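You operate a simulated robot arm through the tools that you are given. There is no shell and no other tool.

You are at the controls of a simulated robot arm. One attempt, no reset.

TASK
Prove the frost thermostat, then leave it set at about 5 C.
Fine: yellow switch on and left on; lift the clear flap, turn the knob up till the green lamp lights, turn it back to about 5, shut the flap.

It is judged by the outcome, as a careful person would: the job done as asked, and still so three seconds after it is handed in. It fails if anything else is knocked over, pushed out of place, dropped, spilled or broken.

THE ROBOT
A 6-joint arm with a two-finger gripper, fixed in place. Base frame: the origin is at the foot of the arm, x ahead of it, y to its left, z up. Units: m, degrees, N and s.
Its first joint turns from -166.0 to 166.0 degrees. Payload 2.45 kg.
The TCP is the grasp point between the finger pads, 0.02 m short of the fingertips. In the tool frame z runs along the fingers and y along their closing line. The gripper opens to 0.14 m. The gripper's body begins 0.168 m behind the TCP.
Orientation is that of the tool frame in the base frame, as a unit quaternion [w, x, y, z]. With the fingers straight down and closing along the base's y, the tool's x points along the base's -x, its y along +y and its z along -z.

THE INTERFACE
- The arm moves only by the tool jog_arm. Its argument "series" is a list of rows, each a list of 2 entries, a list of its own where there are three numbers: the shift along the tool's x, y, z in units of 50 mm (1.0 is 50 mm), then the turn, a rotation vector about the tool's x, y, z in units of 5 degrees (1.0 is 5 degrees). In form: [[[tx, ty, tz], [wx, wy, wz]], ...]. A call has 1 to 20 rows; each row shifts and turns the commanded pose from where the row before left it, along the tool's axes as they then stand. "hand" is the finger opening in m, from 0 to 0.14, set as the call begins (left out, the last holds). A call with a number of a shift or a turn outside -1 to 1 is refused whole. Each row takes 0.2 s and may step no farther than 0.05 m and 8.6 degrees from the row before; otherwise, or with a gripper value out of range, the whole call is refused. Where a pose cannot be reached the arm comes as near as it can. A force on the tool above 40 N (or 10 N above the force at the start of the call, whichever is more), or a blocked arm, ends the call early, and 0.2 s more pass. Each finger travels about 0.045 m/s and halts on what it meets, pressing with about 40 N; the grip force reading is that of the motor and also rises with nothing between the fingers. The clock runs only during rows and for 0.2 s after the last one: add rows that do not move to give the fingers time. It gives the time, the measured TCP pose, the force on the tool (base axes), the opening and the grip force at its end, in the units of the frame above (readings bear some noise), with the torque about the TCP (base axes, N m) and any sound that the robot's microphone picked up.
- Cameras (640 x 400 px; columns grow to the right, rows downward): "scene" is fixed at [0.0466, -0.657, 1.7256]; the picture's right is [0.91, -0.40, 0.00], its down [-0.12, -0.27, -0.96] and it looks along [0.39, 0.88, -0.29] (base axes); focal length 338 px, centre (320, 200). "wrist" rides on the gripper at [0.078, 0.011, -0.209] in the tool frame; the picture's right is [-0.14, 0.99, 0.00], its down [-0.92, -0.13, -0.37] and it looks along [-0.37, -0.05, 0.93] (tool axes); focal length 280 px, centre (320, 200). There is no depth. A picture from a camera that has moved, and an enlarged one, comes with that camera's place and axes in the base frame and with its lens. The place of the scene camera against the robot may be out by one fixed shift of up to 0.012 m in any direction.
- get_image(camera): a new picture of that camera. No time passes.
- inspect(camera, box): a new picture of the part [left, top, right, bottom] of that camera's present view, enlarged. No time passes.
- close_job(): hands the job in; it is judged then, once.

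Places have to be worked out from the pictures, the camera data and where the tool is seen. Open the gripper and draw the arm clear of the work before you hand the job in, unless the task says otherwise.

The tools are called after "Request:" as a command line: name --argument value ..., lists and objects as JSON in quotes. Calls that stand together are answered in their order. jog_arm: Moves the arm, as the interface text tells. Its arguments: {"type":"object","properties":{"series":{"type":"array"},"hand":{"type":"number"}},"required":["series"]} The other tools are called the same way: get_image (camera) takes a picture; inspect (camera, box) takes an enlarged picture of a part of a camera's view; close_job () hands the job in.

At the start:

```text
t: 0.0
tcp_pos: [0.4039, 0.3962, 1.3643]
tcp_rot: [0.001, 0.0, 1.0, -0.001]
ft_force: [-0.3, 0.4, 0.5]
torque: [-0.02, 0.0, 0.01]
finger_gap: 0.1399
grip_force: 0.1
```

scene: 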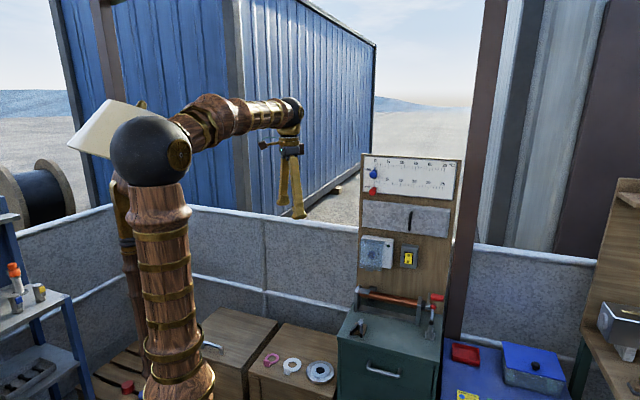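
wrist: 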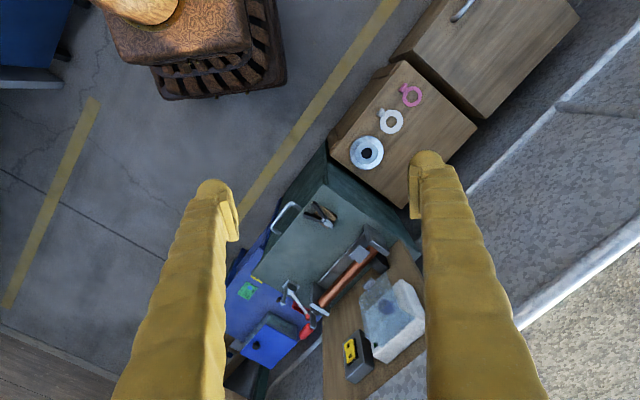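

I start with close-ups of the panel with the thermostat and the yellow switch.

Request:
inspect --camera "scene" --box '[350, 225, 450, 288]'

Request:
inspect --camera "scene" --box '[330, 140, 490, 340]'

Request:
inspect --camera "wrist" --box '[300, 230, 460, 400]'

```text
6.35 times, centred on (400, 256) of scene
camera zoom: at [0.0466, -0.657, 1.7256], right [0.91, -0.4, 0.0], down [-0.12, -0.27, -0.96], along [0.39, 0.88, -0.29], focal length 2147 px, centre (-188, -159)
```

zoom: 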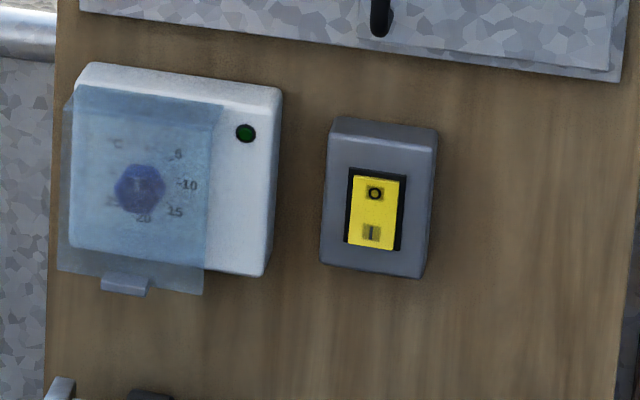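

```text
2.00 times, centred on (410, 240) of scene
camera zoom: at [0.0466, -0.657, 1.7256], right [0.91, -0.4, 0.0], down [-0.12, -0.27, -0.96], along [0.39, 0.88, -0.29], focal length 676 px, centre (140, 120)
```

zoom: 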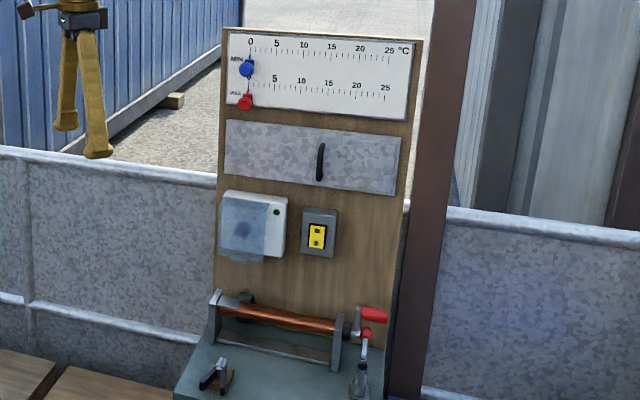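

```text
2.35 times, centred on (380, 315) of wrist
camera zoom: at [0.3253, 0.4071, 1.5742], right [0.14, 0.99, 0.0], down [0.92, -0.13, 0.37], along [0.37, -0.05, -0.93], focal length 660 px, centre (179, -71)
```

zoom: 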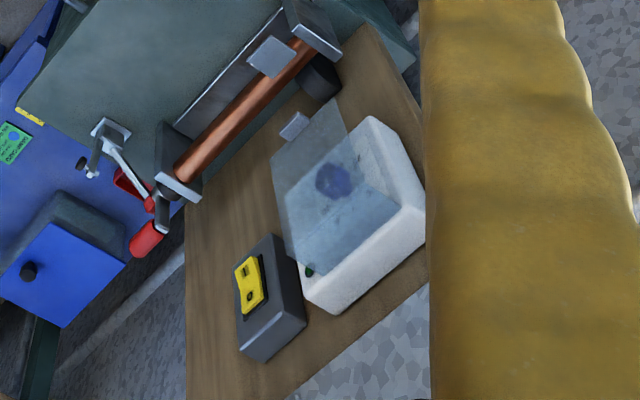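

I place the thermostat knob near (0.80, 0.49, 1.07) and the switch near (0.92, 0.40, 1.07). That makes the panel face roughly (-0.6, -0.8). I first move back a little and yaw the tool to square with the panel.

Request:
jog_arm --series '[[[-0.7, -0.7, 0], [0, 0, 0]], [[-0.7, -0.7, 0], [0, 0, 0]], [[-0.7, -0.7, 0], [0, 0, 0]], [[-0.5, -0.7, 0], [0, 0, 0]], [[0, 0, 0], [0, 0, -1]], [[0, 0, 0], [0, 0, -1]], [[0, 0, 0], [0, 0, -1]], [[0, 0, 0], [0, 0, -1]], [[0, 0, 0], [0, 0, -1]], [[0, 0, 0], [0, 0, -1]], [[0, 0, 0], [0, 0, -1]], [[0, 0, 0], [0, 0, -1]], [[0, 0, 0], [0, 0, -1]], [[0, 0, 0], [0, 0, -1]], [[0, 0, 0], [0, 0, -0.7]]]' --hand 0.05

```text
t: 3.2
tcp_pos: [0.5343, 0.2576, 1.3648]
tcp_rot: [0.0, -0.451, 0.893, 0.0]
ft_force: [0.6, -0.3, 0.3]
torque: [0.02, 0.01, -0.02]
finger_gap: 0.05
grip_force: 0.0
```

The yaw went as expected. Now I pitch the tool up halfway and look.

Request:
jog_arm --series '[[[0, 0, 0], [0, -1, 0]], [[0, 0, 0], [0, -1, 0]], [[0, 0, 0], [0, -1, 0]], [[0, 0, 0], [0, -1, 0]], [[0, 0, 0], [0, -1, 0]], [[0, 0, 0], [0, -1, 0]], [[0, 0, 0], [0, -1, 0]], [[0, 0, 0], [0, -1, 0]], [[0, 0, 0], [0, -1, 0]]]'

Request:
get_image --camera "wrist"

Request:
get_image --camera "scene"

```text
t: 5.2
tcp_pos: [0.5341, 0.2566, 1.3649]
tcp_rot: [0.343, -0.416, 0.824, 0.173]
ft_force: [1.0, -0.2, -0.7]
torque: [-0.01, 0.01, -0.01]
finger_gap: 0.0497
grip_force: 0.1
```

```text
taken
camera wrist: at [0.4043, 0.0993, 1.4576], right [-0.74, 0.67, 0.1], down [0.33, 0.24, 0.91], along [0.59, 0.71, -0.4], focal length 280 px, centre (320, 200)
```

wrist: 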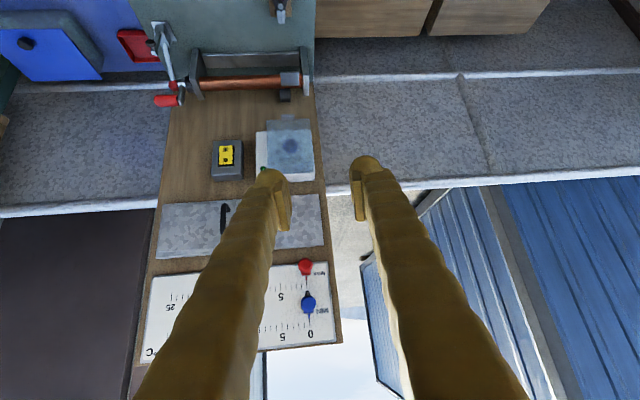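

```text
taken
```

scene: 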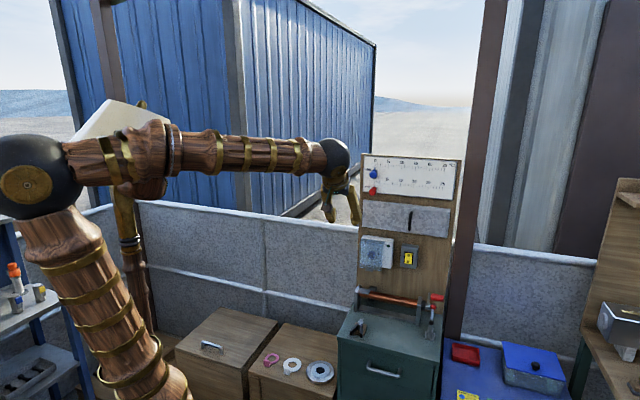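

The wrist view is upside down because the camera is now below, but it is clear. I move down towards a standoff in front of the thermostat, then finish the pitch.

Request:
jog_arm --series '[[[0.353, -0.19, 0.69], [0, 0, 0]], [[0.353, -0.19, 0.69], [0, 0, 0]], [[0.353, -0.19, 0.69], [0, 0, 0]], [[0.353, -0.19, 0.69], [0, 0, 0]], [[0.353, -0.19, 0.69], [0, 0, 0]], [[0.353, -0.19, 0.69], [0, 0, 0]], [[0.353, -0.19, 0.69], [0, 0, 0]], [[0.353, -0.19, 0.69], [0, 0, 0]], [[0, 0, 0], [0, -1, 0]], [[0, 0, 0], [0, -1, 0]], [[0, 0, 0], [0, -1, 0]], [[0, 0, 0], [0, -1, 0]]]'

Request:
get_image --camera "wrist"

Request:
get_image --camera "scene"

```text
t: 7.8
tcp_pos: [0.6526, 0.2889, 1.0695]
tcp_rot: [0.481, -0.379, 0.753, 0.241]
ft_force: [-0.1, 0.0, 0.3]
torque: [0.0, 0.0, -0.01]
finger_gap: 0.0499
grip_force: 0.0
```

```text
taken
camera wrist: at [0.5105, 0.115, 1.0879], right [-0.76, 0.64, 0.12], down [0.13, -0.03, 0.99], along [0.63, 0.77, -0.06], focal length 280 px, centre (320, 200)
```

wrist: 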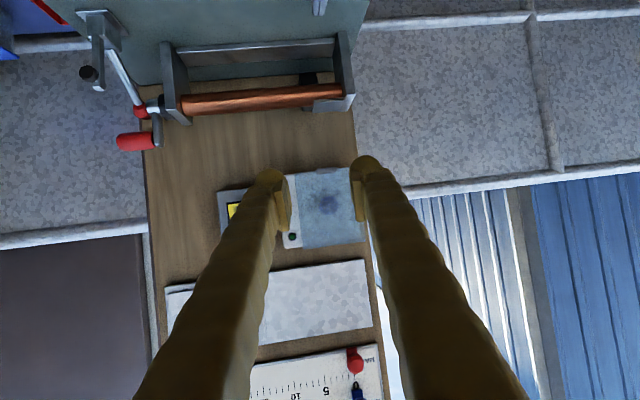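

```text
taken
```

scene: 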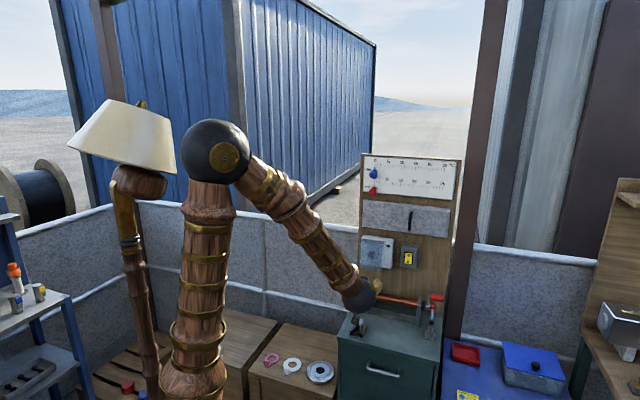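

Now a close look at the thermostat, switch and flap from this vantage.

Request:
inspect --camera "wrist" --box '[200, 150, 400, 275]'

Request:
inspect --camera "wrist" --box '[270, 160, 370, 260]'

```text
3.20 times, centred on (300, 212) of wrist
camera zoom: at [0.5105, 0.115, 1.0879], right [-0.76, 0.64, 0.12], down [0.13, -0.03, 0.99], along [0.63, 0.77, -0.06], focal length 897 px, centre (384, 160)
```

zoom: 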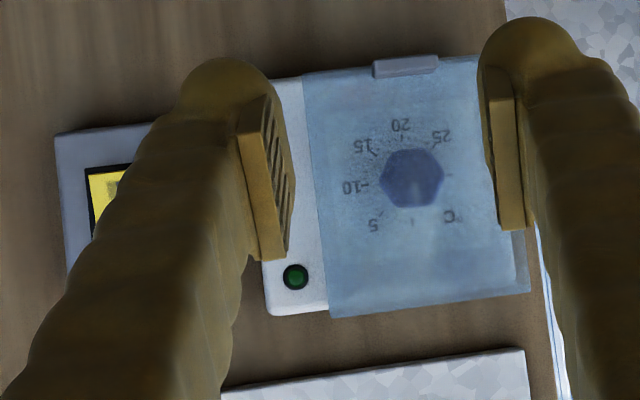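

```text
4.00 times, centred on (320, 210) of wrist
camera zoom: at [0.5105, 0.115, 1.0879], right [-0.76, 0.64, 0.12], down [0.13, -0.03, 0.99], along [0.63, 0.77, -0.06], focal length 1122 px, centre (320, 160)
```

zoom: 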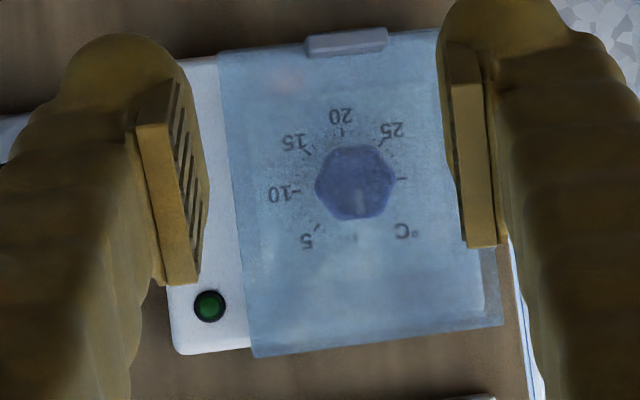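

The knob's pointer is at the top, at 0. A second triangulation puts the knob at about (0.800, 0.490, 1.073). I slide sideways to face the switch with the hand wide open, to measure it.

Request:
jog_arm --series '[[[0, -0.775, 0], [0, 0, 0]], [[0, -0.775, 0], [0, 0, 0]], [[0, -0.775, 0], [0, 0, 0]], [[0, -0.775, 0], [0, 0, 0]], [[0, 0, 0], [0, 0, 0]]]' --hand 0.12

Request:
get_image --camera "wrist"

Request:
inspect --camera "wrist" --box '[240, 140, 440, 265]'

```text
t: 9.0
tcp_pos: [0.7767, 0.1958, 1.0693]
tcp_rot: [0.48, -0.38, 0.753, 0.242]
ft_force: [0.8, -0.1, -0.1]
torque: [0.0, -0.01, 0.0]
finger_gap: 0.1202
grip_force: 0.1
```

```text
taken
camera wrist: at [0.6352, 0.0227, 1.0882], right [-0.76, 0.64, 0.12], down [0.14, -0.03, 0.99], along [0.63, 0.77, -0.06], focal length 280 px, centre (320, 200)
```

wrist: 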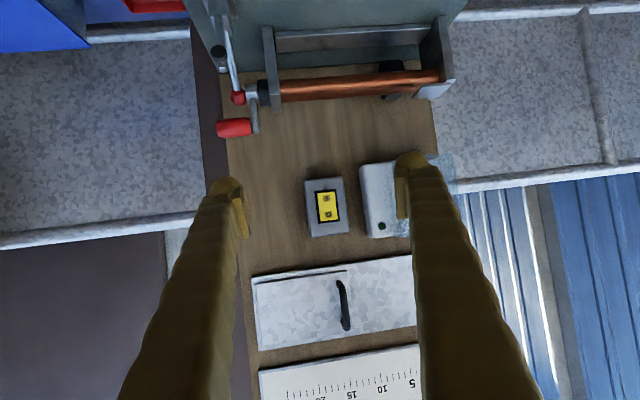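

```text
3.20 times, centred on (340, 202) of wrist
camera zoom: at [0.6352, 0.0227, 1.0882], right [-0.76, 0.64, 0.12], down [0.14, -0.03, 0.99], along [0.63, 0.77, -0.06], focal length 897 px, centre (256, 192)
```

zoom: 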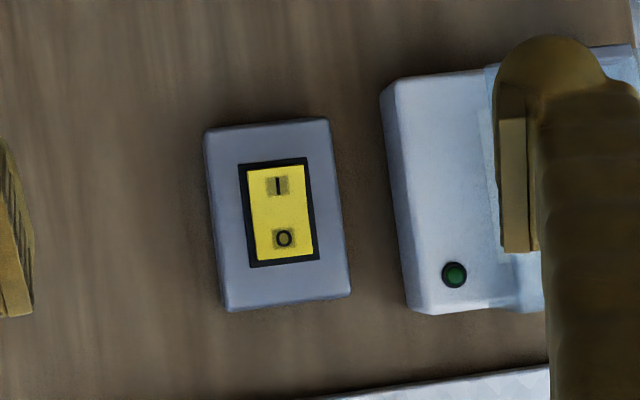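

I need the panel's heading more exactly, so I take zooms of the long straight edges in view.

Request:
inspect --camera "wrist" --box '[240, 240, 440, 400]'

Request:
inspect --camera "wrist" --box '[200, 0, 480, 180]'

Request:
inspect --camera "scene" --box '[345, 145, 475, 235]'

```text
2.50 times, centred on (340, 320) of wrist
camera zoom: at [0.6352, 0.0227, 1.0882], right [-0.76, 0.64, 0.12], down [0.14, -0.03, 0.99], along [0.63, 0.77, -0.06], focal length 701 px, centre (270, -100)
```

zoom: 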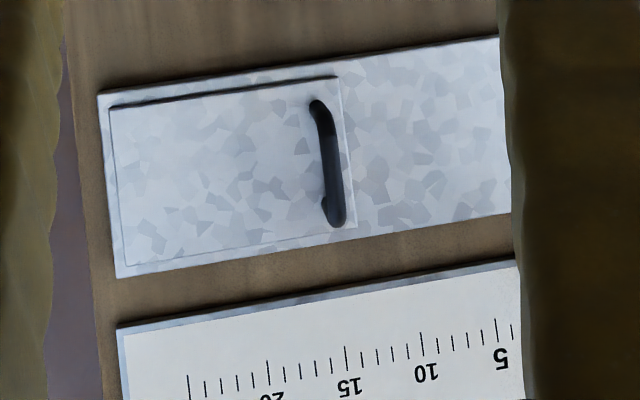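

```text
2.22 times, centred on (340, 90) of wrist
camera zoom: at [0.6352, 0.0227, 1.0882], right [-0.76, 0.64, 0.12], down [0.14, -0.03, 0.99], along [0.63, 0.77, -0.06], focal length 623 px, centre (276, 444)
```

zoom: 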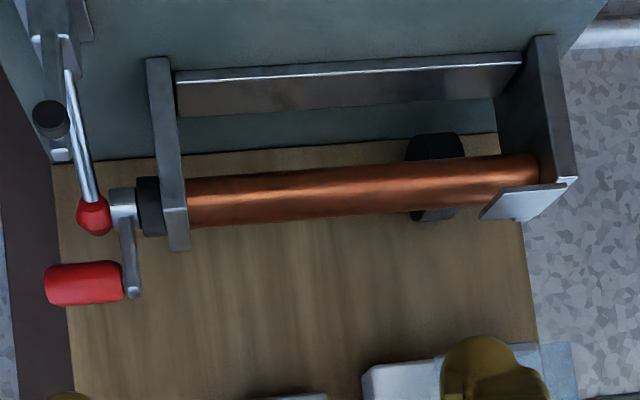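

```text
4.44 times, centred on (410, 190) of scene
camera zoom: at [0.0466, -0.657, 1.7256], right [0.91, -0.4, 0.0], down [-0.12, -0.27, -0.96], along [0.39, 0.88, -0.29], focal length 1503 px, centre (-80, 244)
```

zoom: 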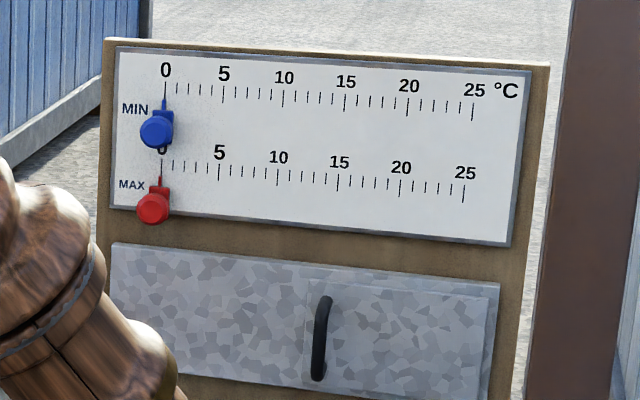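

The edge slopes show the panel faces 45° rather than 53.6°. I correct the yaw by -8.6°, close the fingers and go to about 7 cm short of the lower "I" half of the rocker, near (0.932, 0.404, 1.057).

Request:
jog_arm --series '[[[0, 0, 0], [0.779, 0, 0.363]], [[0, 0, 0], [0.779, 0, 0.363]], [[0, 0, 0], [0, 0, 0]], [[0, 0, 0], [0, 0, 0]], [[0, 0, 0], [0, 0, 0]], [[0, 0, 0], [0, 0, 0]], [[0, 0, 0], [0, 0, 0]], [[-0.254, 0.15, 0.708], [0, 0, 0]], [[-0.254, 0.15, 0.708], [0, 0, 0]], [[-0.254, 0.15, 0.708], [0, 0, 0]], [[-0.254, 0.15, 0.708], [0, 0, 0]], [[-0.254, 0.15, 0.708], [0, 0, 0]]]' --hand 0.0

Request:
get_image --camera "wrist"

Request:
inspect --camera "scene" --box '[340, 215, 460, 290]'

```text
t: 11.6
tcp_pos: [0.8826, 0.3549, 1.0523]
tcp_rot: [0.497, -0.322, 0.78, 0.205]
ft_force: [0.1, -0.1, -0.9]
torque: [-0.03, 0.02, -0.02]
finger_gap: 0.0001
grip_force: 29.2
```

```text
taken
camera wrist: at [0.7179, 0.205, 1.0701], right [-0.66, 0.74, 0.12], down [0.13, -0.05, 0.99], along [0.74, 0.67, -0.06], focal length 280 px, centre (320, 200)
```

wrist: 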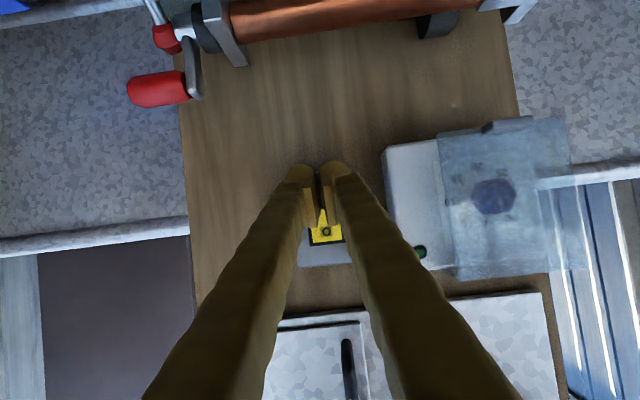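

```text
5.33 times, centred on (400, 252) of scene
camera zoom: at [0.0466, -0.657, 1.7256], right [0.91, -0.4, 0.0], down [-0.12, -0.27, -0.96], along [0.39, 0.88, -0.29], focal length 1803 px, centre (-107, -80)
```

zoom: 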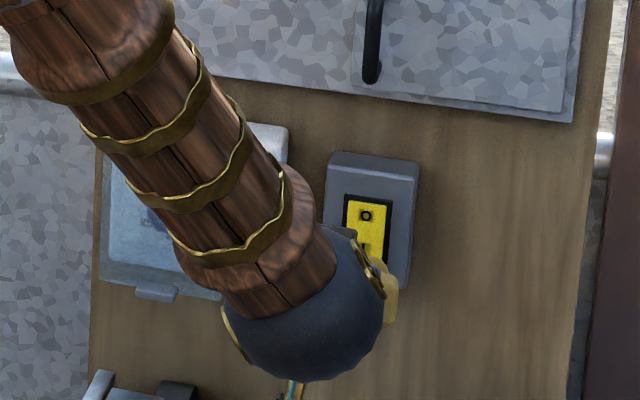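

The tip is lined up with the lower half of the rocker. I approach horizontally, ending with small steps.

Request:
jog_arm --series '[[[-0.127, 0, 0.272], [0, 0, 0]], [[-0.127, 0, 0.272], [0, 0, 0]], [[-0.034, 0, 0.0725], [0, 0, 0]], [[-0.034, 0, 0.0725], [0, 0, 0]], [[-0.034, 0, 0.0725], [0, 0, 0]], [[-0.0254, 0, 0.0544], [0, 0, 0]], [[-0.0254, 0, 0.0544], [0, 0, 0]], [[0, 0, 0], [0, 0, 0]]]'

Request:
inspect --camera "wrist" --box '[260, 130, 460, 280]'

Request:
inspect --camera "scene" --box '[340, 215, 460, 290]'

```text
t: 12.7
tcp_pos: [0.9091, 0.3828, 1.0516]
tcp_rot: [0.495, -0.323, 0.78, 0.205]
ft_force: [-10.8, -8.1, 3.0]
torque: [0.08, -0.13, 0.03]
finger_gap: 0.0061
grip_force: 29.0
stopped in row 5: the force on the tool passed its limit at 54 N (the readings are from after the stop); the commanded pose is now the measured one
```

```text
2.67 times, centred on (360, 205) of wrist
camera zoom: at [0.744, 0.2317, 1.0701], right [-0.66, 0.74, 0.12], down [0.13, -0.05, 0.99], along [0.74, 0.67, -0.06], focal length 748 px, centre (213, 187)
```

zoom: 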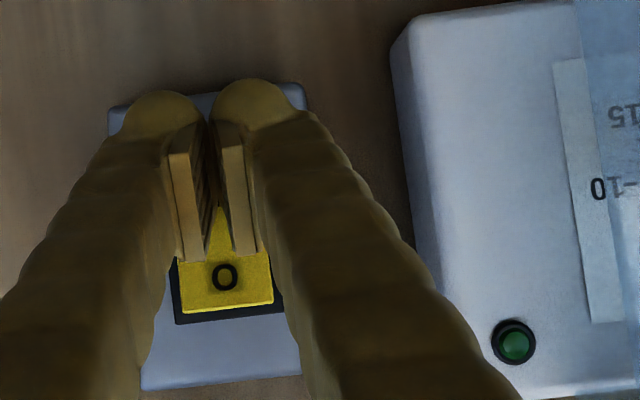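

```text
5.33 times, centred on (400, 252) of scene
camera zoom: at [0.0466, -0.657, 1.7256], right [0.91, -0.4, 0.0], down [-0.12, -0.27, -0.96], along [0.39, 0.88, -0.29], focal length 1803 px, centre (-107, -80)
```

zoom: 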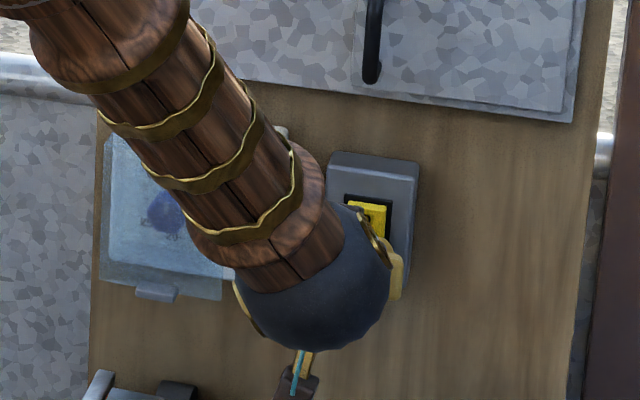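

The tool met its force limit, and the "O" end of the rocker now seems to stand out. I back off to check the switch.

Request:
jog_arm --series '[[[0.127, 0, -0.272], [0, 0, 0]], [[0.127, 0, -0.272], [0, 0, 0]], [[0.127, 0.6, -0.272], [0, 0, 0]], [[0.127, 0.6, -0.272], [0, 0, 0]]]'

Request:
get_image --camera "wrist"

Request:
inspect --camera "scene" --box '[340, 215, 460, 290]'

```text
t: 13.7
tcp_pos: [0.8253, 0.3826, 1.0518]
tcp_rot: [0.495, -0.322, 0.78, 0.205]
ft_force: [-0.1, -0.1, -1.0]
torque: [0.0, -0.01, 0.01]
finger_gap: 0.0003
grip_force: 29.7
```

```text
taken
camera wrist: at [0.6589, 0.2324, 1.0698], right [-0.66, 0.74, 0.12], down [0.13, -0.05, 0.99], along [0.74, 0.67, -0.06], focal length 280 px, centre (320, 200)
```

wrist: 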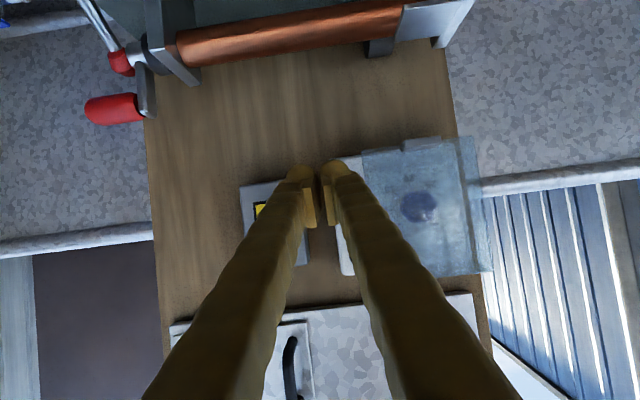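

```text
5.33 times, centred on (400, 252) of scene
camera zoom: at [0.0466, -0.657, 1.7256], right [0.91, -0.4, 0.0], down [-0.12, -0.27, -0.96], along [0.39, 0.88, -0.29], focal length 1803 px, centre (-107, -80)
```

zoom: 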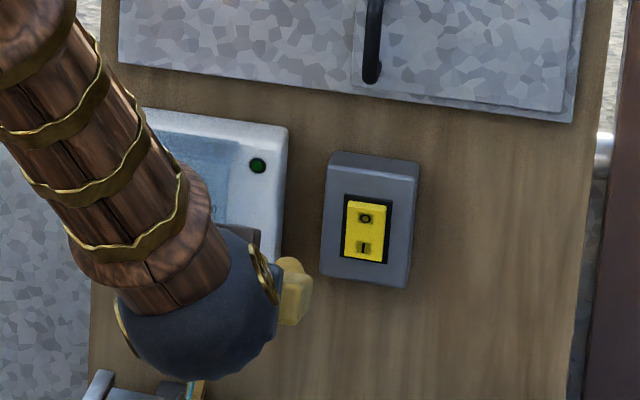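

I zoom in further on the rocker to judge which way it is tilted.

Request:
inspect --camera "scene" --box '[398, 240, 422, 272]'

Request:
inspect --camera "scene" --box '[350, 225, 450, 288]'

```text
12.50 times, centred on (410, 256) of scene
camera zoom: at [0.0466, -0.657, 1.7256], right [0.91, -0.4, 0.0], down [-0.12, -0.27, -0.96], along [0.39, 0.88, -0.29], focal length 4227 px, centre (-805, -500)
```

zoom: 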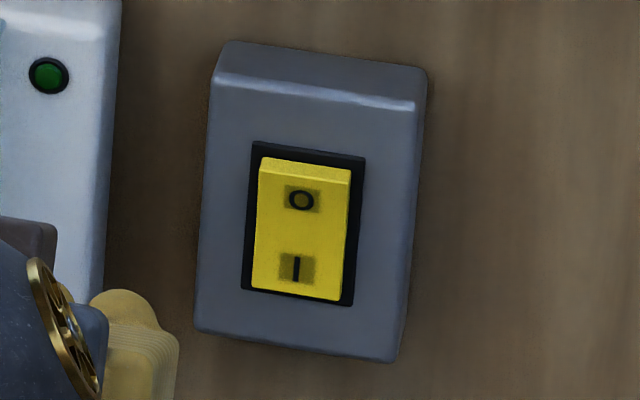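

```text
6.35 times, centred on (400, 256) of scene
camera zoom: at [0.0466, -0.657, 1.7256], right [0.91, -0.4, 0.0], down [-0.12, -0.27, -0.96], along [0.39, 0.88, -0.29], focal length 2147 px, centre (-188, -159)
```

zoom: 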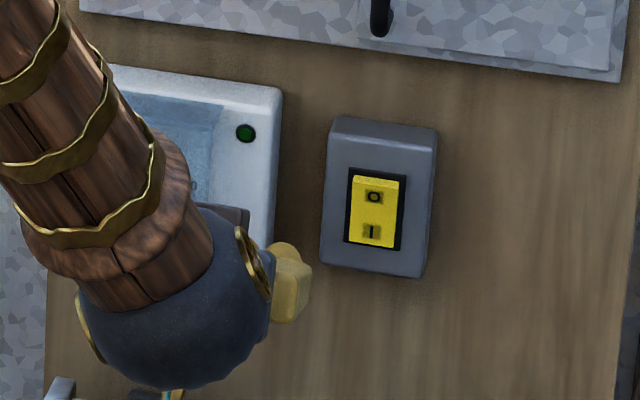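

The rocker's O end now stands proud and the I end is in, so the switch is on. I back off, centre on the thermostat, level the tool and open the fingers for a view of the flap.

Request:
jog_arm --series '[[[0.317, 0, -0.68], [0, 0, 0]], [[0.317, 0, -0.68], [0, 0, 0]], [[0.317, 0, -0.68], [0, 0, 0]], [[0.317, 0, -0.68], [0, 0, 0]], [[0, 0.94, 0], [0, 0, 0]], [[0, 0.94, 0], [0, 0, 0]], [[0, 0, 0], [0, -1, 0]], [[0, 0, 0], [0, -1, 0]], [[0, 0, 0], [0, -1, 0]], [[0, 0, 0], [0, -1, 0]], [[0, 0, 0], [0, -1, 0]]]' --hand 0.14

Request:
get_image --camera "wrist"

Request:
inspect --camera "wrist" --box '[220, 40, 420, 200]'

Request:
get_image --camera "scene"

```text
t: 16.1
tcp_pos: [0.6829, 0.3523, 1.0638]
tcp_rot: [0.652, -0.27, 0.654, 0.272]
ft_force: [0.3, 0.4, 0.7]
torque: [0.02, 0.01, -0.01]
finger_gap: 0.1398
grip_force: 0.0
out of reach, approached as far as the arm can: row 9, 10, 11
```

```text
taken
camera wrist: at [0.5278, 0.2107, 0.9876], right [-0.7, 0.7, 0.14], down [-0.17, -0.35, 0.92], along [0.69, 0.62, 0.36], focal length 280 px, centre (320, 200)
```

wrist: 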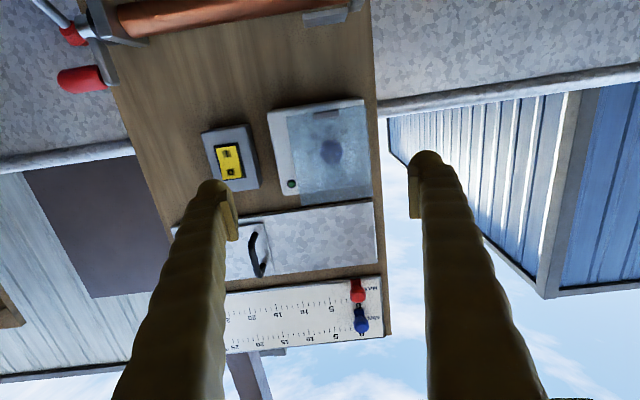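

```text
2.50 times, centred on (320, 120) of wrist
camera zoom: at [0.5278, 0.2107, 0.9876], right [-0.7, 0.7, 0.14], down [-0.17, -0.35, 0.92], along [0.69, 0.62, 0.36], focal length 701 px, centre (320, 400)
```

zoom: 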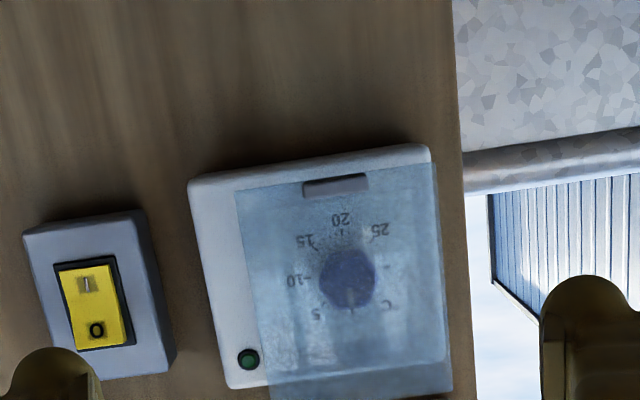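

```text
taken
```

scene: 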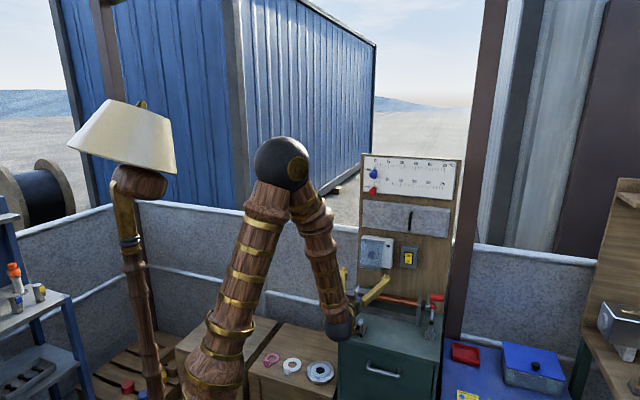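

The tool is level now. Triangulating, I get:
- flap plane about 0.896 m along the panel normal
- flap bottom edge at z ≈ 1.014
- lip at about 0.88 m, z ≈ 1.016
- knob at z ≈ 1.070

I zoom in on the lip to understand its shape.

Request:
inspect --camera "wrist" --box '[285, 95, 385, 160]'

Request:
inspect --camera "scene" --box '[354, 230, 404, 280]'

```text
6.15 times, centred on (335, 128) of wrist
camera zoom: at [0.5278, 0.2107, 0.9876], right [-0.7, 0.7, 0.14], down [-0.17, -0.35, 0.92], along [0.69, 0.62, 0.36], focal length 1726 px, centre (228, 646)
```

zoom: 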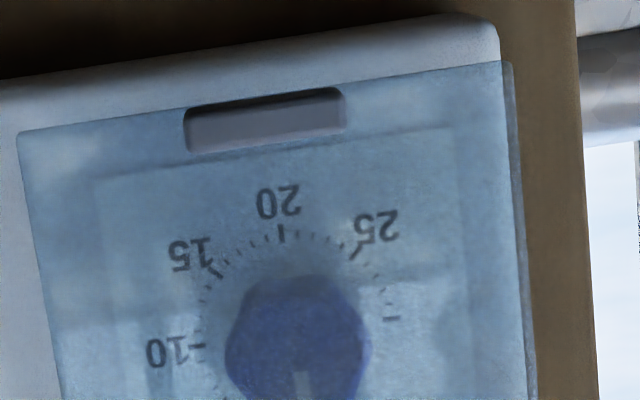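

```text
8.00 times, centred on (379, 255) of scene
camera zoom: at [0.0466, -0.657, 1.7256], right [0.91, -0.4, 0.0], down [-0.12, -0.27, -0.96], along [0.39, 0.88, -0.29], focal length 2705 px, centre (-152, -240)
```

zoom: 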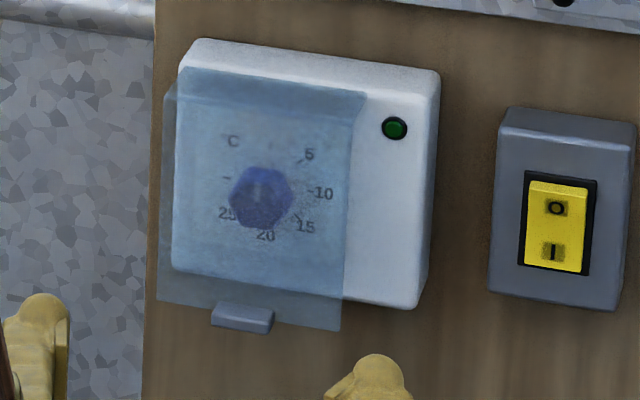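

The flap is a hinged cover with its hinge at the top and a protruding lip at the bottom. I close the fingers, move forward out of the folded-limit zone and re-read the pose.

Request:
jog_arm --series '[[[0, 0, 0.8], [0, 0, 0]], [[0.4, 0, 0.8], [0, 0, 0]], [[0, 0, 0], [0, 0, 0]], [[0, 0, 0], [0, 0, 0]], [[0, 0, 0], [0, 0, 0]], [[0, 0, 0], [0, 0, 0]], [[0, 0, 0], [0, 0, 0]]]' --hand 0.0

Request:
get_image --camera "wrist"

Request:
get_image --camera "scene"

```text
t: 17.7
tcp_pos: [0.7407, 0.4086, 1.0453]
tcp_rot: [0.651, -0.27, 0.655, 0.272]
ft_force: [0.1, -0.3, 0.8]
torque: [0.05, -0.03, 0.01]
finger_gap: 0.0003
grip_force: 3.1
```

```text
taken
camera wrist: at [0.5847, 0.2673, 0.9688], right [-0.7, 0.7, 0.14], down [-0.16, -0.35, 0.92], along [0.69, 0.62, 0.36], focal length 280 px, centre (320, 200)
```

wrist: 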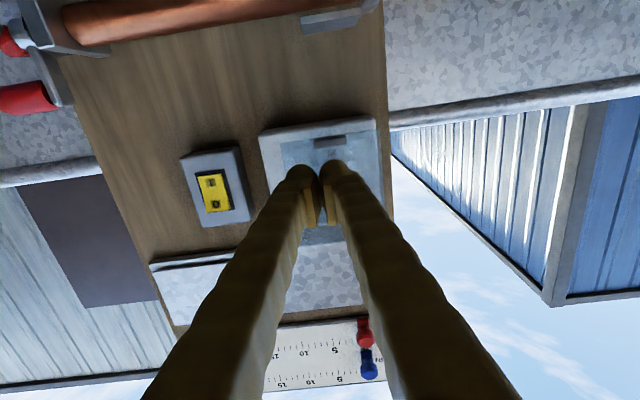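

```text
taken
```

scene: 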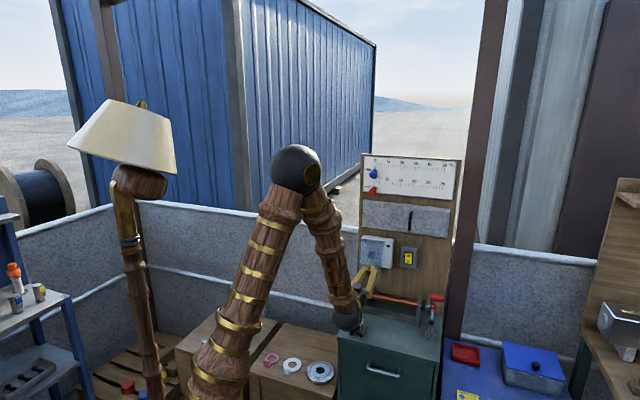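

Pose reading agrees with the command. I go down below the lip level, shifting 15 mm sideways to centre on it, while still short of it.

Request:
jog_arm --series '[[[0.7, 0.15, 0], [0, 0, 0]], [[0.7, 0.15, 0], [0, 0, 0]], [[0, 0, 0], [0, 0, 0]]]'

Request:
get_image --camera "wrist"

Request:
inspect --camera "scene" --box '[320, 225, 440, 345]'

```text
t: 18.5
tcp_pos: [0.7502, 0.4139, 1.0028]
tcp_rot: [0.643, -0.265, 0.66, 0.284]
ft_force: [-0.2, 0.5, 0.2]
torque: [0.02, 0.02, 0.0]
finger_gap: 0.0
grip_force: 29.8
out of reach, approached as far as the arm can: row 1, 2
```

```text
taken
camera wrist: at [0.5937, 0.2724, 0.9284], right [-0.7, 0.69, 0.17], down [-0.14, -0.37, 0.92], along [0.7, 0.62, 0.35], focal length 280 px, centre (320, 200)
```

wrist: 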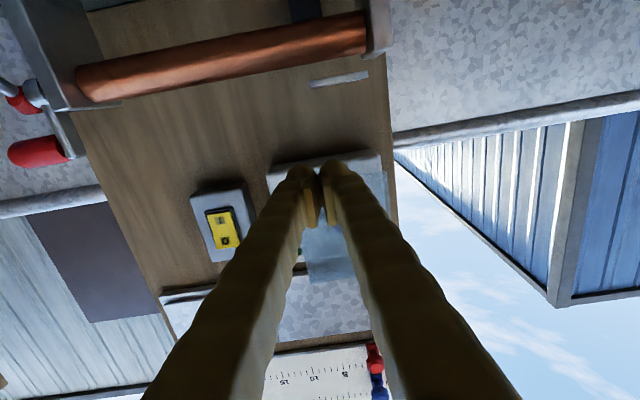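

```text
3.33 times, centred on (380, 285) of scene
camera zoom: at [0.0466, -0.657, 1.7256], right [0.91, -0.4, 0.0], down [-0.12, -0.27, -0.96], along [0.39, 0.88, -0.29], focal length 1127 px, centre (120, -83)
```

zoom: 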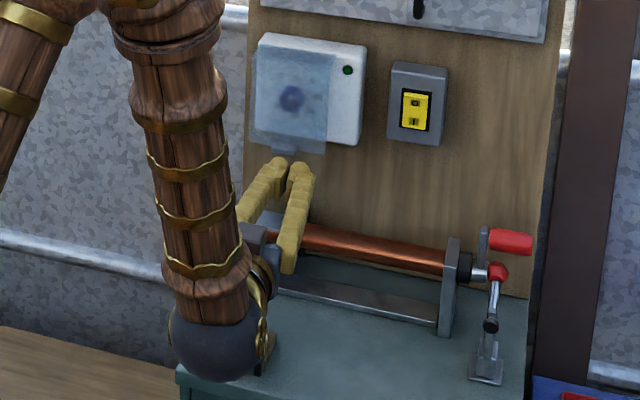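

Level is not reachable that low because the wrist folds too far, so I pitch the tool 25° downward. That keeps the wrist higher, and the finger can still go under the lip.

Request:
jog_arm --series '[[[0, 0, 0], [0, 1, 0]], [[0, 0, 0], [0, 1, 0]], [[0, 0, 0], [0, 1, 0]], [[0, 0, 0], [0, 1, 0]], [[0, 0, 0], [0, 1, 0]], [[0, 0, 0], [0, 0, 0]]]'

```text
t: 19.9
tcp_pos: [0.7499, 0.4155, 1.0012]
tcp_rot: [0.495, -0.324, 0.779, 0.206]
ft_force: [-0.8, 0.3, 0.3]
torque: [0.03, 0.01, 0.03]
finger_gap: 0.0
grip_force: 29.6
```

The orientation is clean again. I drop 25 mm, recentre sideways, then slide forward so the fingertip goes under the lip.

Request:
jog_arm --series '[[[0.453, 0.32, 0.211], [0, 0, 0]], [[-0.155, 0, 0.332], [0, 0, 0]], [[-0.155, 0, 0.332], [0, 0, 0]], [[-0.155, 0, 0.332], [0, 0, 0]], [[0, 0, 0], [0, 0, 0]]]'

Request:
get_image --camera "wrist"

Request:
inspect --camera "scene" --box '[320, 225, 440, 345]'

```text
t: 21.1
tcp_pos: [0.7775, 0.464, 0.9763]
tcp_rot: [0.496, -0.322, 0.78, 0.204]
ft_force: [-0.5, 0.0, 0.0]
torque: [-0.02, -0.03, -0.04]
finger_gap: 0.0
grip_force: 29.0
```

```text
taken
camera wrist: at [0.6117, 0.3142, 0.9951], right [-0.66, 0.74, 0.12], down [0.13, -0.05, 0.99], along [0.74, 0.67, -0.06], focal length 280 px, centre (320, 200)
```

wrist: 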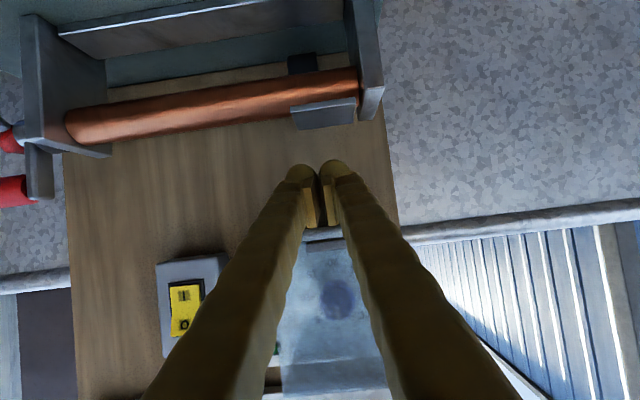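

```text
3.33 times, centred on (380, 285) of scene
camera zoom: at [0.0466, -0.657, 1.7256], right [0.91, -0.4, 0.0], down [-0.12, -0.27, -0.96], along [0.39, 0.88, -0.29], focal length 1127 px, centre (120, -83)
```

zoom: 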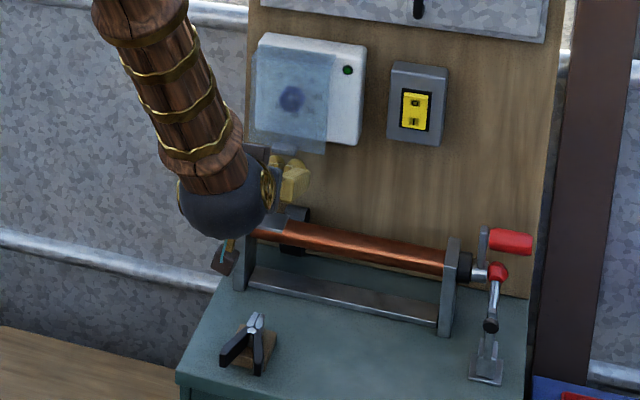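

The fingertip is under the lip with no contact. I lift gently, easing outwards, and check that the flap follows.

Request:
jog_arm --series '[[[-0.27, 0, -0.127], [0, 0, 0]], [[-0.23, 0, -0.217], [0, 0, 0]], [[-0.23, 0, -0.217], [0, 0, 0]], [[-0.23, 0, -0.217], [0, 0, 0]]]'

Request:
get_image --camera "wrist"

Request:
inspect --camera "scene" --box '[320, 215, 440, 290]'

```text
t: 21.7
tcp_pos: [0.7723, 0.4592, 0.9941]
tcp_rot: [0.491, -0.324, 0.783, 0.204]
ft_force: [0.2, -1.5, -1.1]
torque: [0.02, 0.01, 0.01]
finger_gap: 0.0062
grip_force: 29.5
stopped in row 2: the force on the tool passed its limit at 53 N (the readings are from after the stop); the commanded pose is now the measured one
```

```text
taken
camera wrist: at [0.6072, 0.3094, 1.0155], right [-0.66, 0.74, 0.12], down [0.14, -0.04, 0.99], along [0.74, 0.67, -0.08], focal length 280 px, centre (320, 200)
```

wrist: 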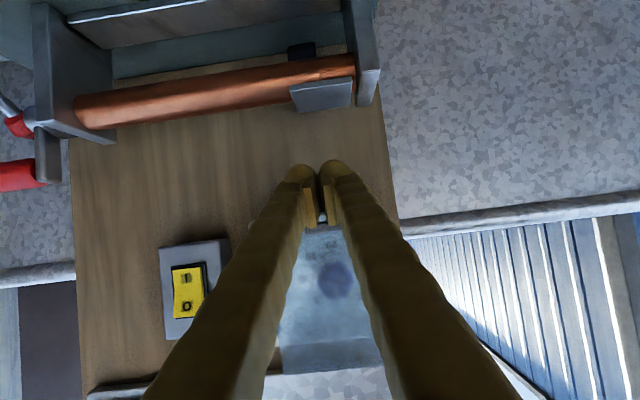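

```text
5.33 times, centred on (380, 252) of scene
camera zoom: at [0.0466, -0.657, 1.7256], right [0.91, -0.4, 0.0], down [-0.12, -0.27, -0.96], along [0.39, 0.88, -0.29], focal length 1803 px, centre (0, -80)
```

zoom: 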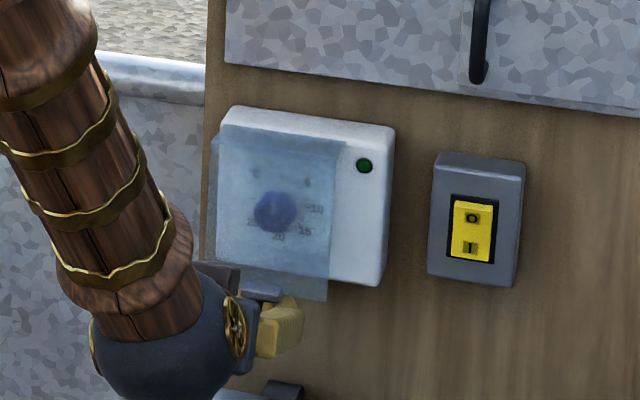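

The force limit tripped after about 18 mm of lift, with no clear flap motion. I zoom in to see what the tip met.

Request:
inspect --camera "wrist" --box '[260, 140, 400, 240]'

Request:
inspect --camera "scene" --box '[355, 235, 395, 285]'

```text
4.00 times, centred on (330, 190) of wrist
camera zoom: at [0.6072, 0.3094, 1.0155], right [-0.66, 0.74, 0.12], down [0.14, -0.04, 0.99], along [0.74, 0.67, -0.08], focal length 1122 px, centre (280, 240)
```

zoom: 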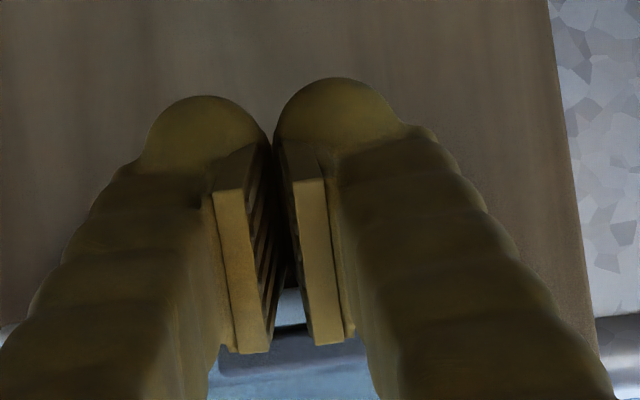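

```text
8.00 times, centred on (375, 260) of scene
camera zoom: at [0.0466, -0.657, 1.7256], right [0.91, -0.4, 0.0], down [-0.12, -0.27, -0.96], along [0.39, 0.88, -0.29], focal length 2705 px, centre (-120, -280)
```

zoom: 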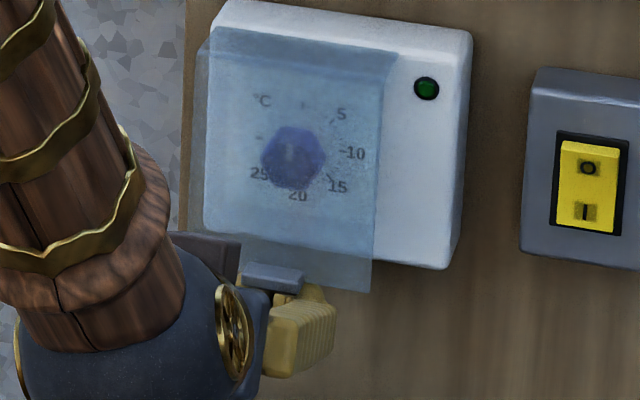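

The flap has not moved yet, and the jolt may have been impact at speed. I retry with slow 2 mm steps up and slightly outward.

Request:
jog_arm --series '[[[-0.028, 0, -0.035], [0, 0, 0]], [[-0.028, 0, -0.035], [0, 0, 0]], [[-0.028, 0, -0.035], [0, 0, 0]], [[-0.028, 0, -0.035], [0, 0, 0]], [[-0.028, 0, -0.035], [0, 0, 0]], [[-0.028, 0, -0.035], [0, 0, 0]]]'

Request:
inspect --camera "scene" --box '[355, 235, 395, 285]'

Request:
inspect --camera "wrist" --box '[260, 140, 420, 400]'

```text
t: 22.6
tcp_pos: [0.7688, 0.4555, 0.9972]
tcp_rot: [0.488, -0.323, 0.785, 0.203]
ft_force: [-0.6, -0.4, -4.1]
torque: [0.05, -0.1, -0.02]
finger_gap: 0.0061
grip_force: 29.6
stopped in row 4: the force on the tool passed its limit at 44 N (the readings are from after the stop); the commanded pose is now the measured one
```

```text
8.00 times, centred on (375, 260) of scene
camera zoom: at [0.0466, -0.657, 1.7256], right [0.91, -0.4, 0.0], down [-0.12, -0.27, -0.96], along [0.39, 0.88, -0.29], focal length 2705 px, centre (-120, -280)
```

zoom: 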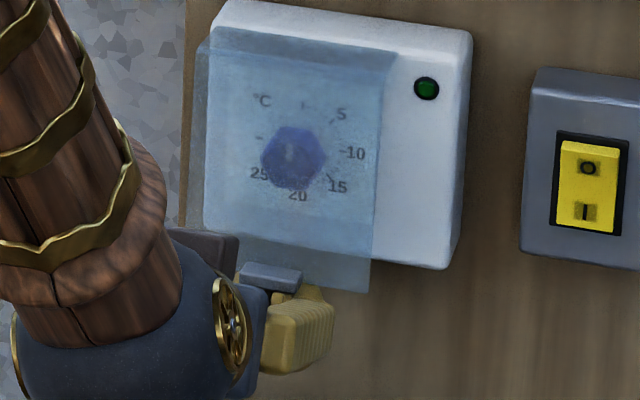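

```text
1.54 times, centred on (340, 270) of wrist
camera zoom: at [0.6036, 0.306, 1.02], right [-0.65, 0.75, 0.13], down [0.15, -0.04, 0.99], along [0.74, 0.67, -0.08], focal length 431 px, centre (289, 92)
```

zoom: 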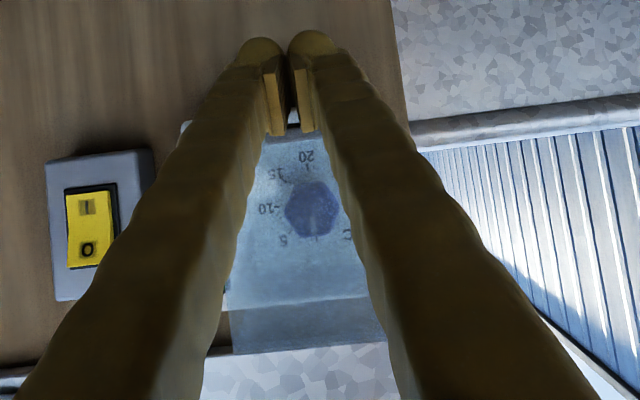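

With the finger sloping 25° down, its push aims straight at the hinge, so it jams. The lip's real path at this point is mainly outward, roughly back along the tool axis. I press lightly up and drag along that path.

Request:
jog_arm --series '[[[-0.03, 0, -0.017], [0, 0, 0]], [[-0.01, 0, -0.09], [0, 0, 0]], [[-0.01, 0, -0.09], [0, 0, 0]], [[-0.01, 0, -0.09], [0, 0, 0]], [[-0.01, 0, -0.09], [0, 0, 0]]]'

Request:
inspect --camera "scene" --box '[355, 235, 395, 285]'

Request:
inspect --camera "wrist" --box '[220, 120, 420, 245]'

```text
t: 23.8
tcp_pos: [0.7574, 0.4443, 1.0104]
tcp_rot: [0.489, -0.323, 0.784, 0.203]
ft_force: [-3.0, -11.0, -12.9]
torque: [0.26, -0.18, 0.04]
finger_gap: 0.0061
grip_force: 29.6
```

```text
8.00 times, centred on (375, 260) of scene
camera zoom: at [0.0466, -0.657, 1.7256], right [0.91, -0.4, 0.0], down [-0.12, -0.27, -0.96], along [0.39, 0.88, -0.29], focal length 2705 px, centre (-120, -280)
```

zoom: 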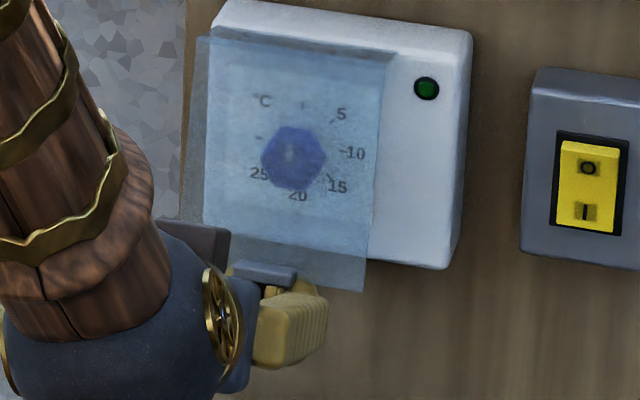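

```text
3.20 times, centred on (320, 182) of wrist
camera zoom: at [0.5923, 0.2953, 1.0316], right [-0.66, 0.74, 0.13], down [0.14, -0.04, 0.99], along [0.74, 0.67, -0.08], focal length 897 px, centre (320, 256)
```

zoom: 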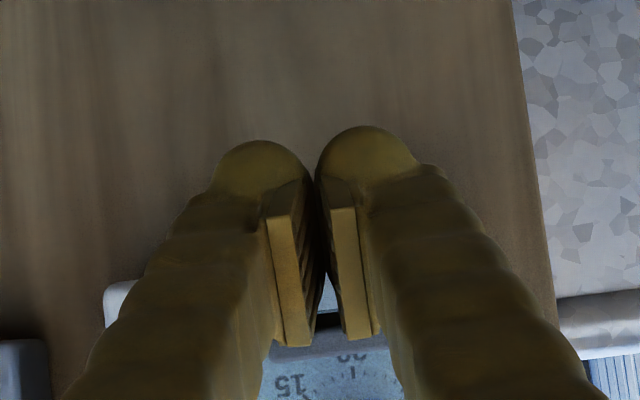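

The flap is starting to swing out. I carry on along its arc with a growing upward share.

Request:
jog_arm --series '[[[-0.03, 0, -0.115], [0, 0, 0]], [[-0.03, 0, -0.115], [0, 0, 0]], [[-0.03, 0, -0.115], [0, 0, 0]], [[-0.03, 0, -0.115], [0, 0, 0]], [[-0.05, 0, -0.109], [0, 0, 0]], [[-0.05, 0, -0.109], [0, 0, 0]], [[-0.05, 0, -0.109], [0, 0, 0]], [[-0.05, 0, -0.109], [0, 0, 0]]]'

Request:
inspect --camera "scene" --box '[345, 225, 405, 285]'

Request:
get_image --camera "wrist"

```text
t: 25.6
tcp_pos: [0.7334, 0.4216, 1.043]
tcp_rot: [0.488, -0.324, 0.785, 0.202]
ft_force: [0.6, 0.5, 0.5]
torque: [0.02, 0.01, -0.01]
finger_gap: 0.0
grip_force: 29.7
```

```text
6.67 times, centred on (375, 255) of scene
camera zoom: at [0.0466, -0.657, 1.7256], right [0.91, -0.4, 0.0], down [-0.12, -0.27, -0.96], along [0.39, 0.88, -0.29], focal length 2254 px, centre (-47, -167)
```

zoom: 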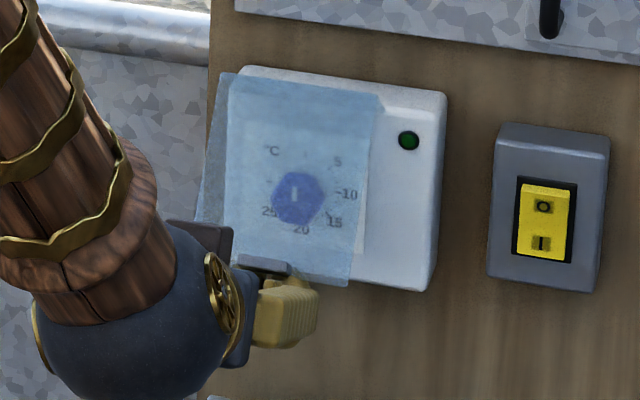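

```text
taken
camera wrist: at [0.5693, 0.2718, 1.0657], right [-0.66, 0.74, 0.13], down [0.14, -0.04, 0.99], along [0.74, 0.67, -0.08], focal length 280 px, centre (320, 200)
```

wrist: 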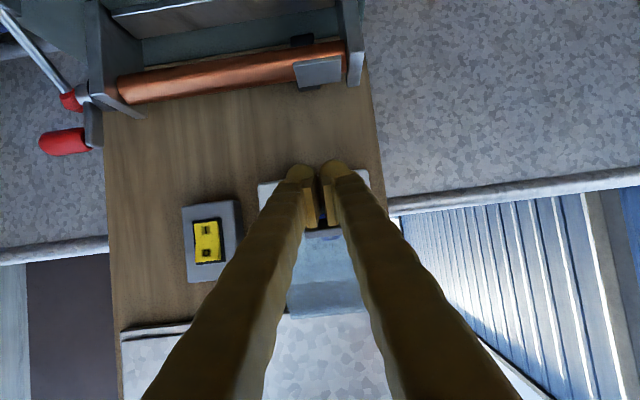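

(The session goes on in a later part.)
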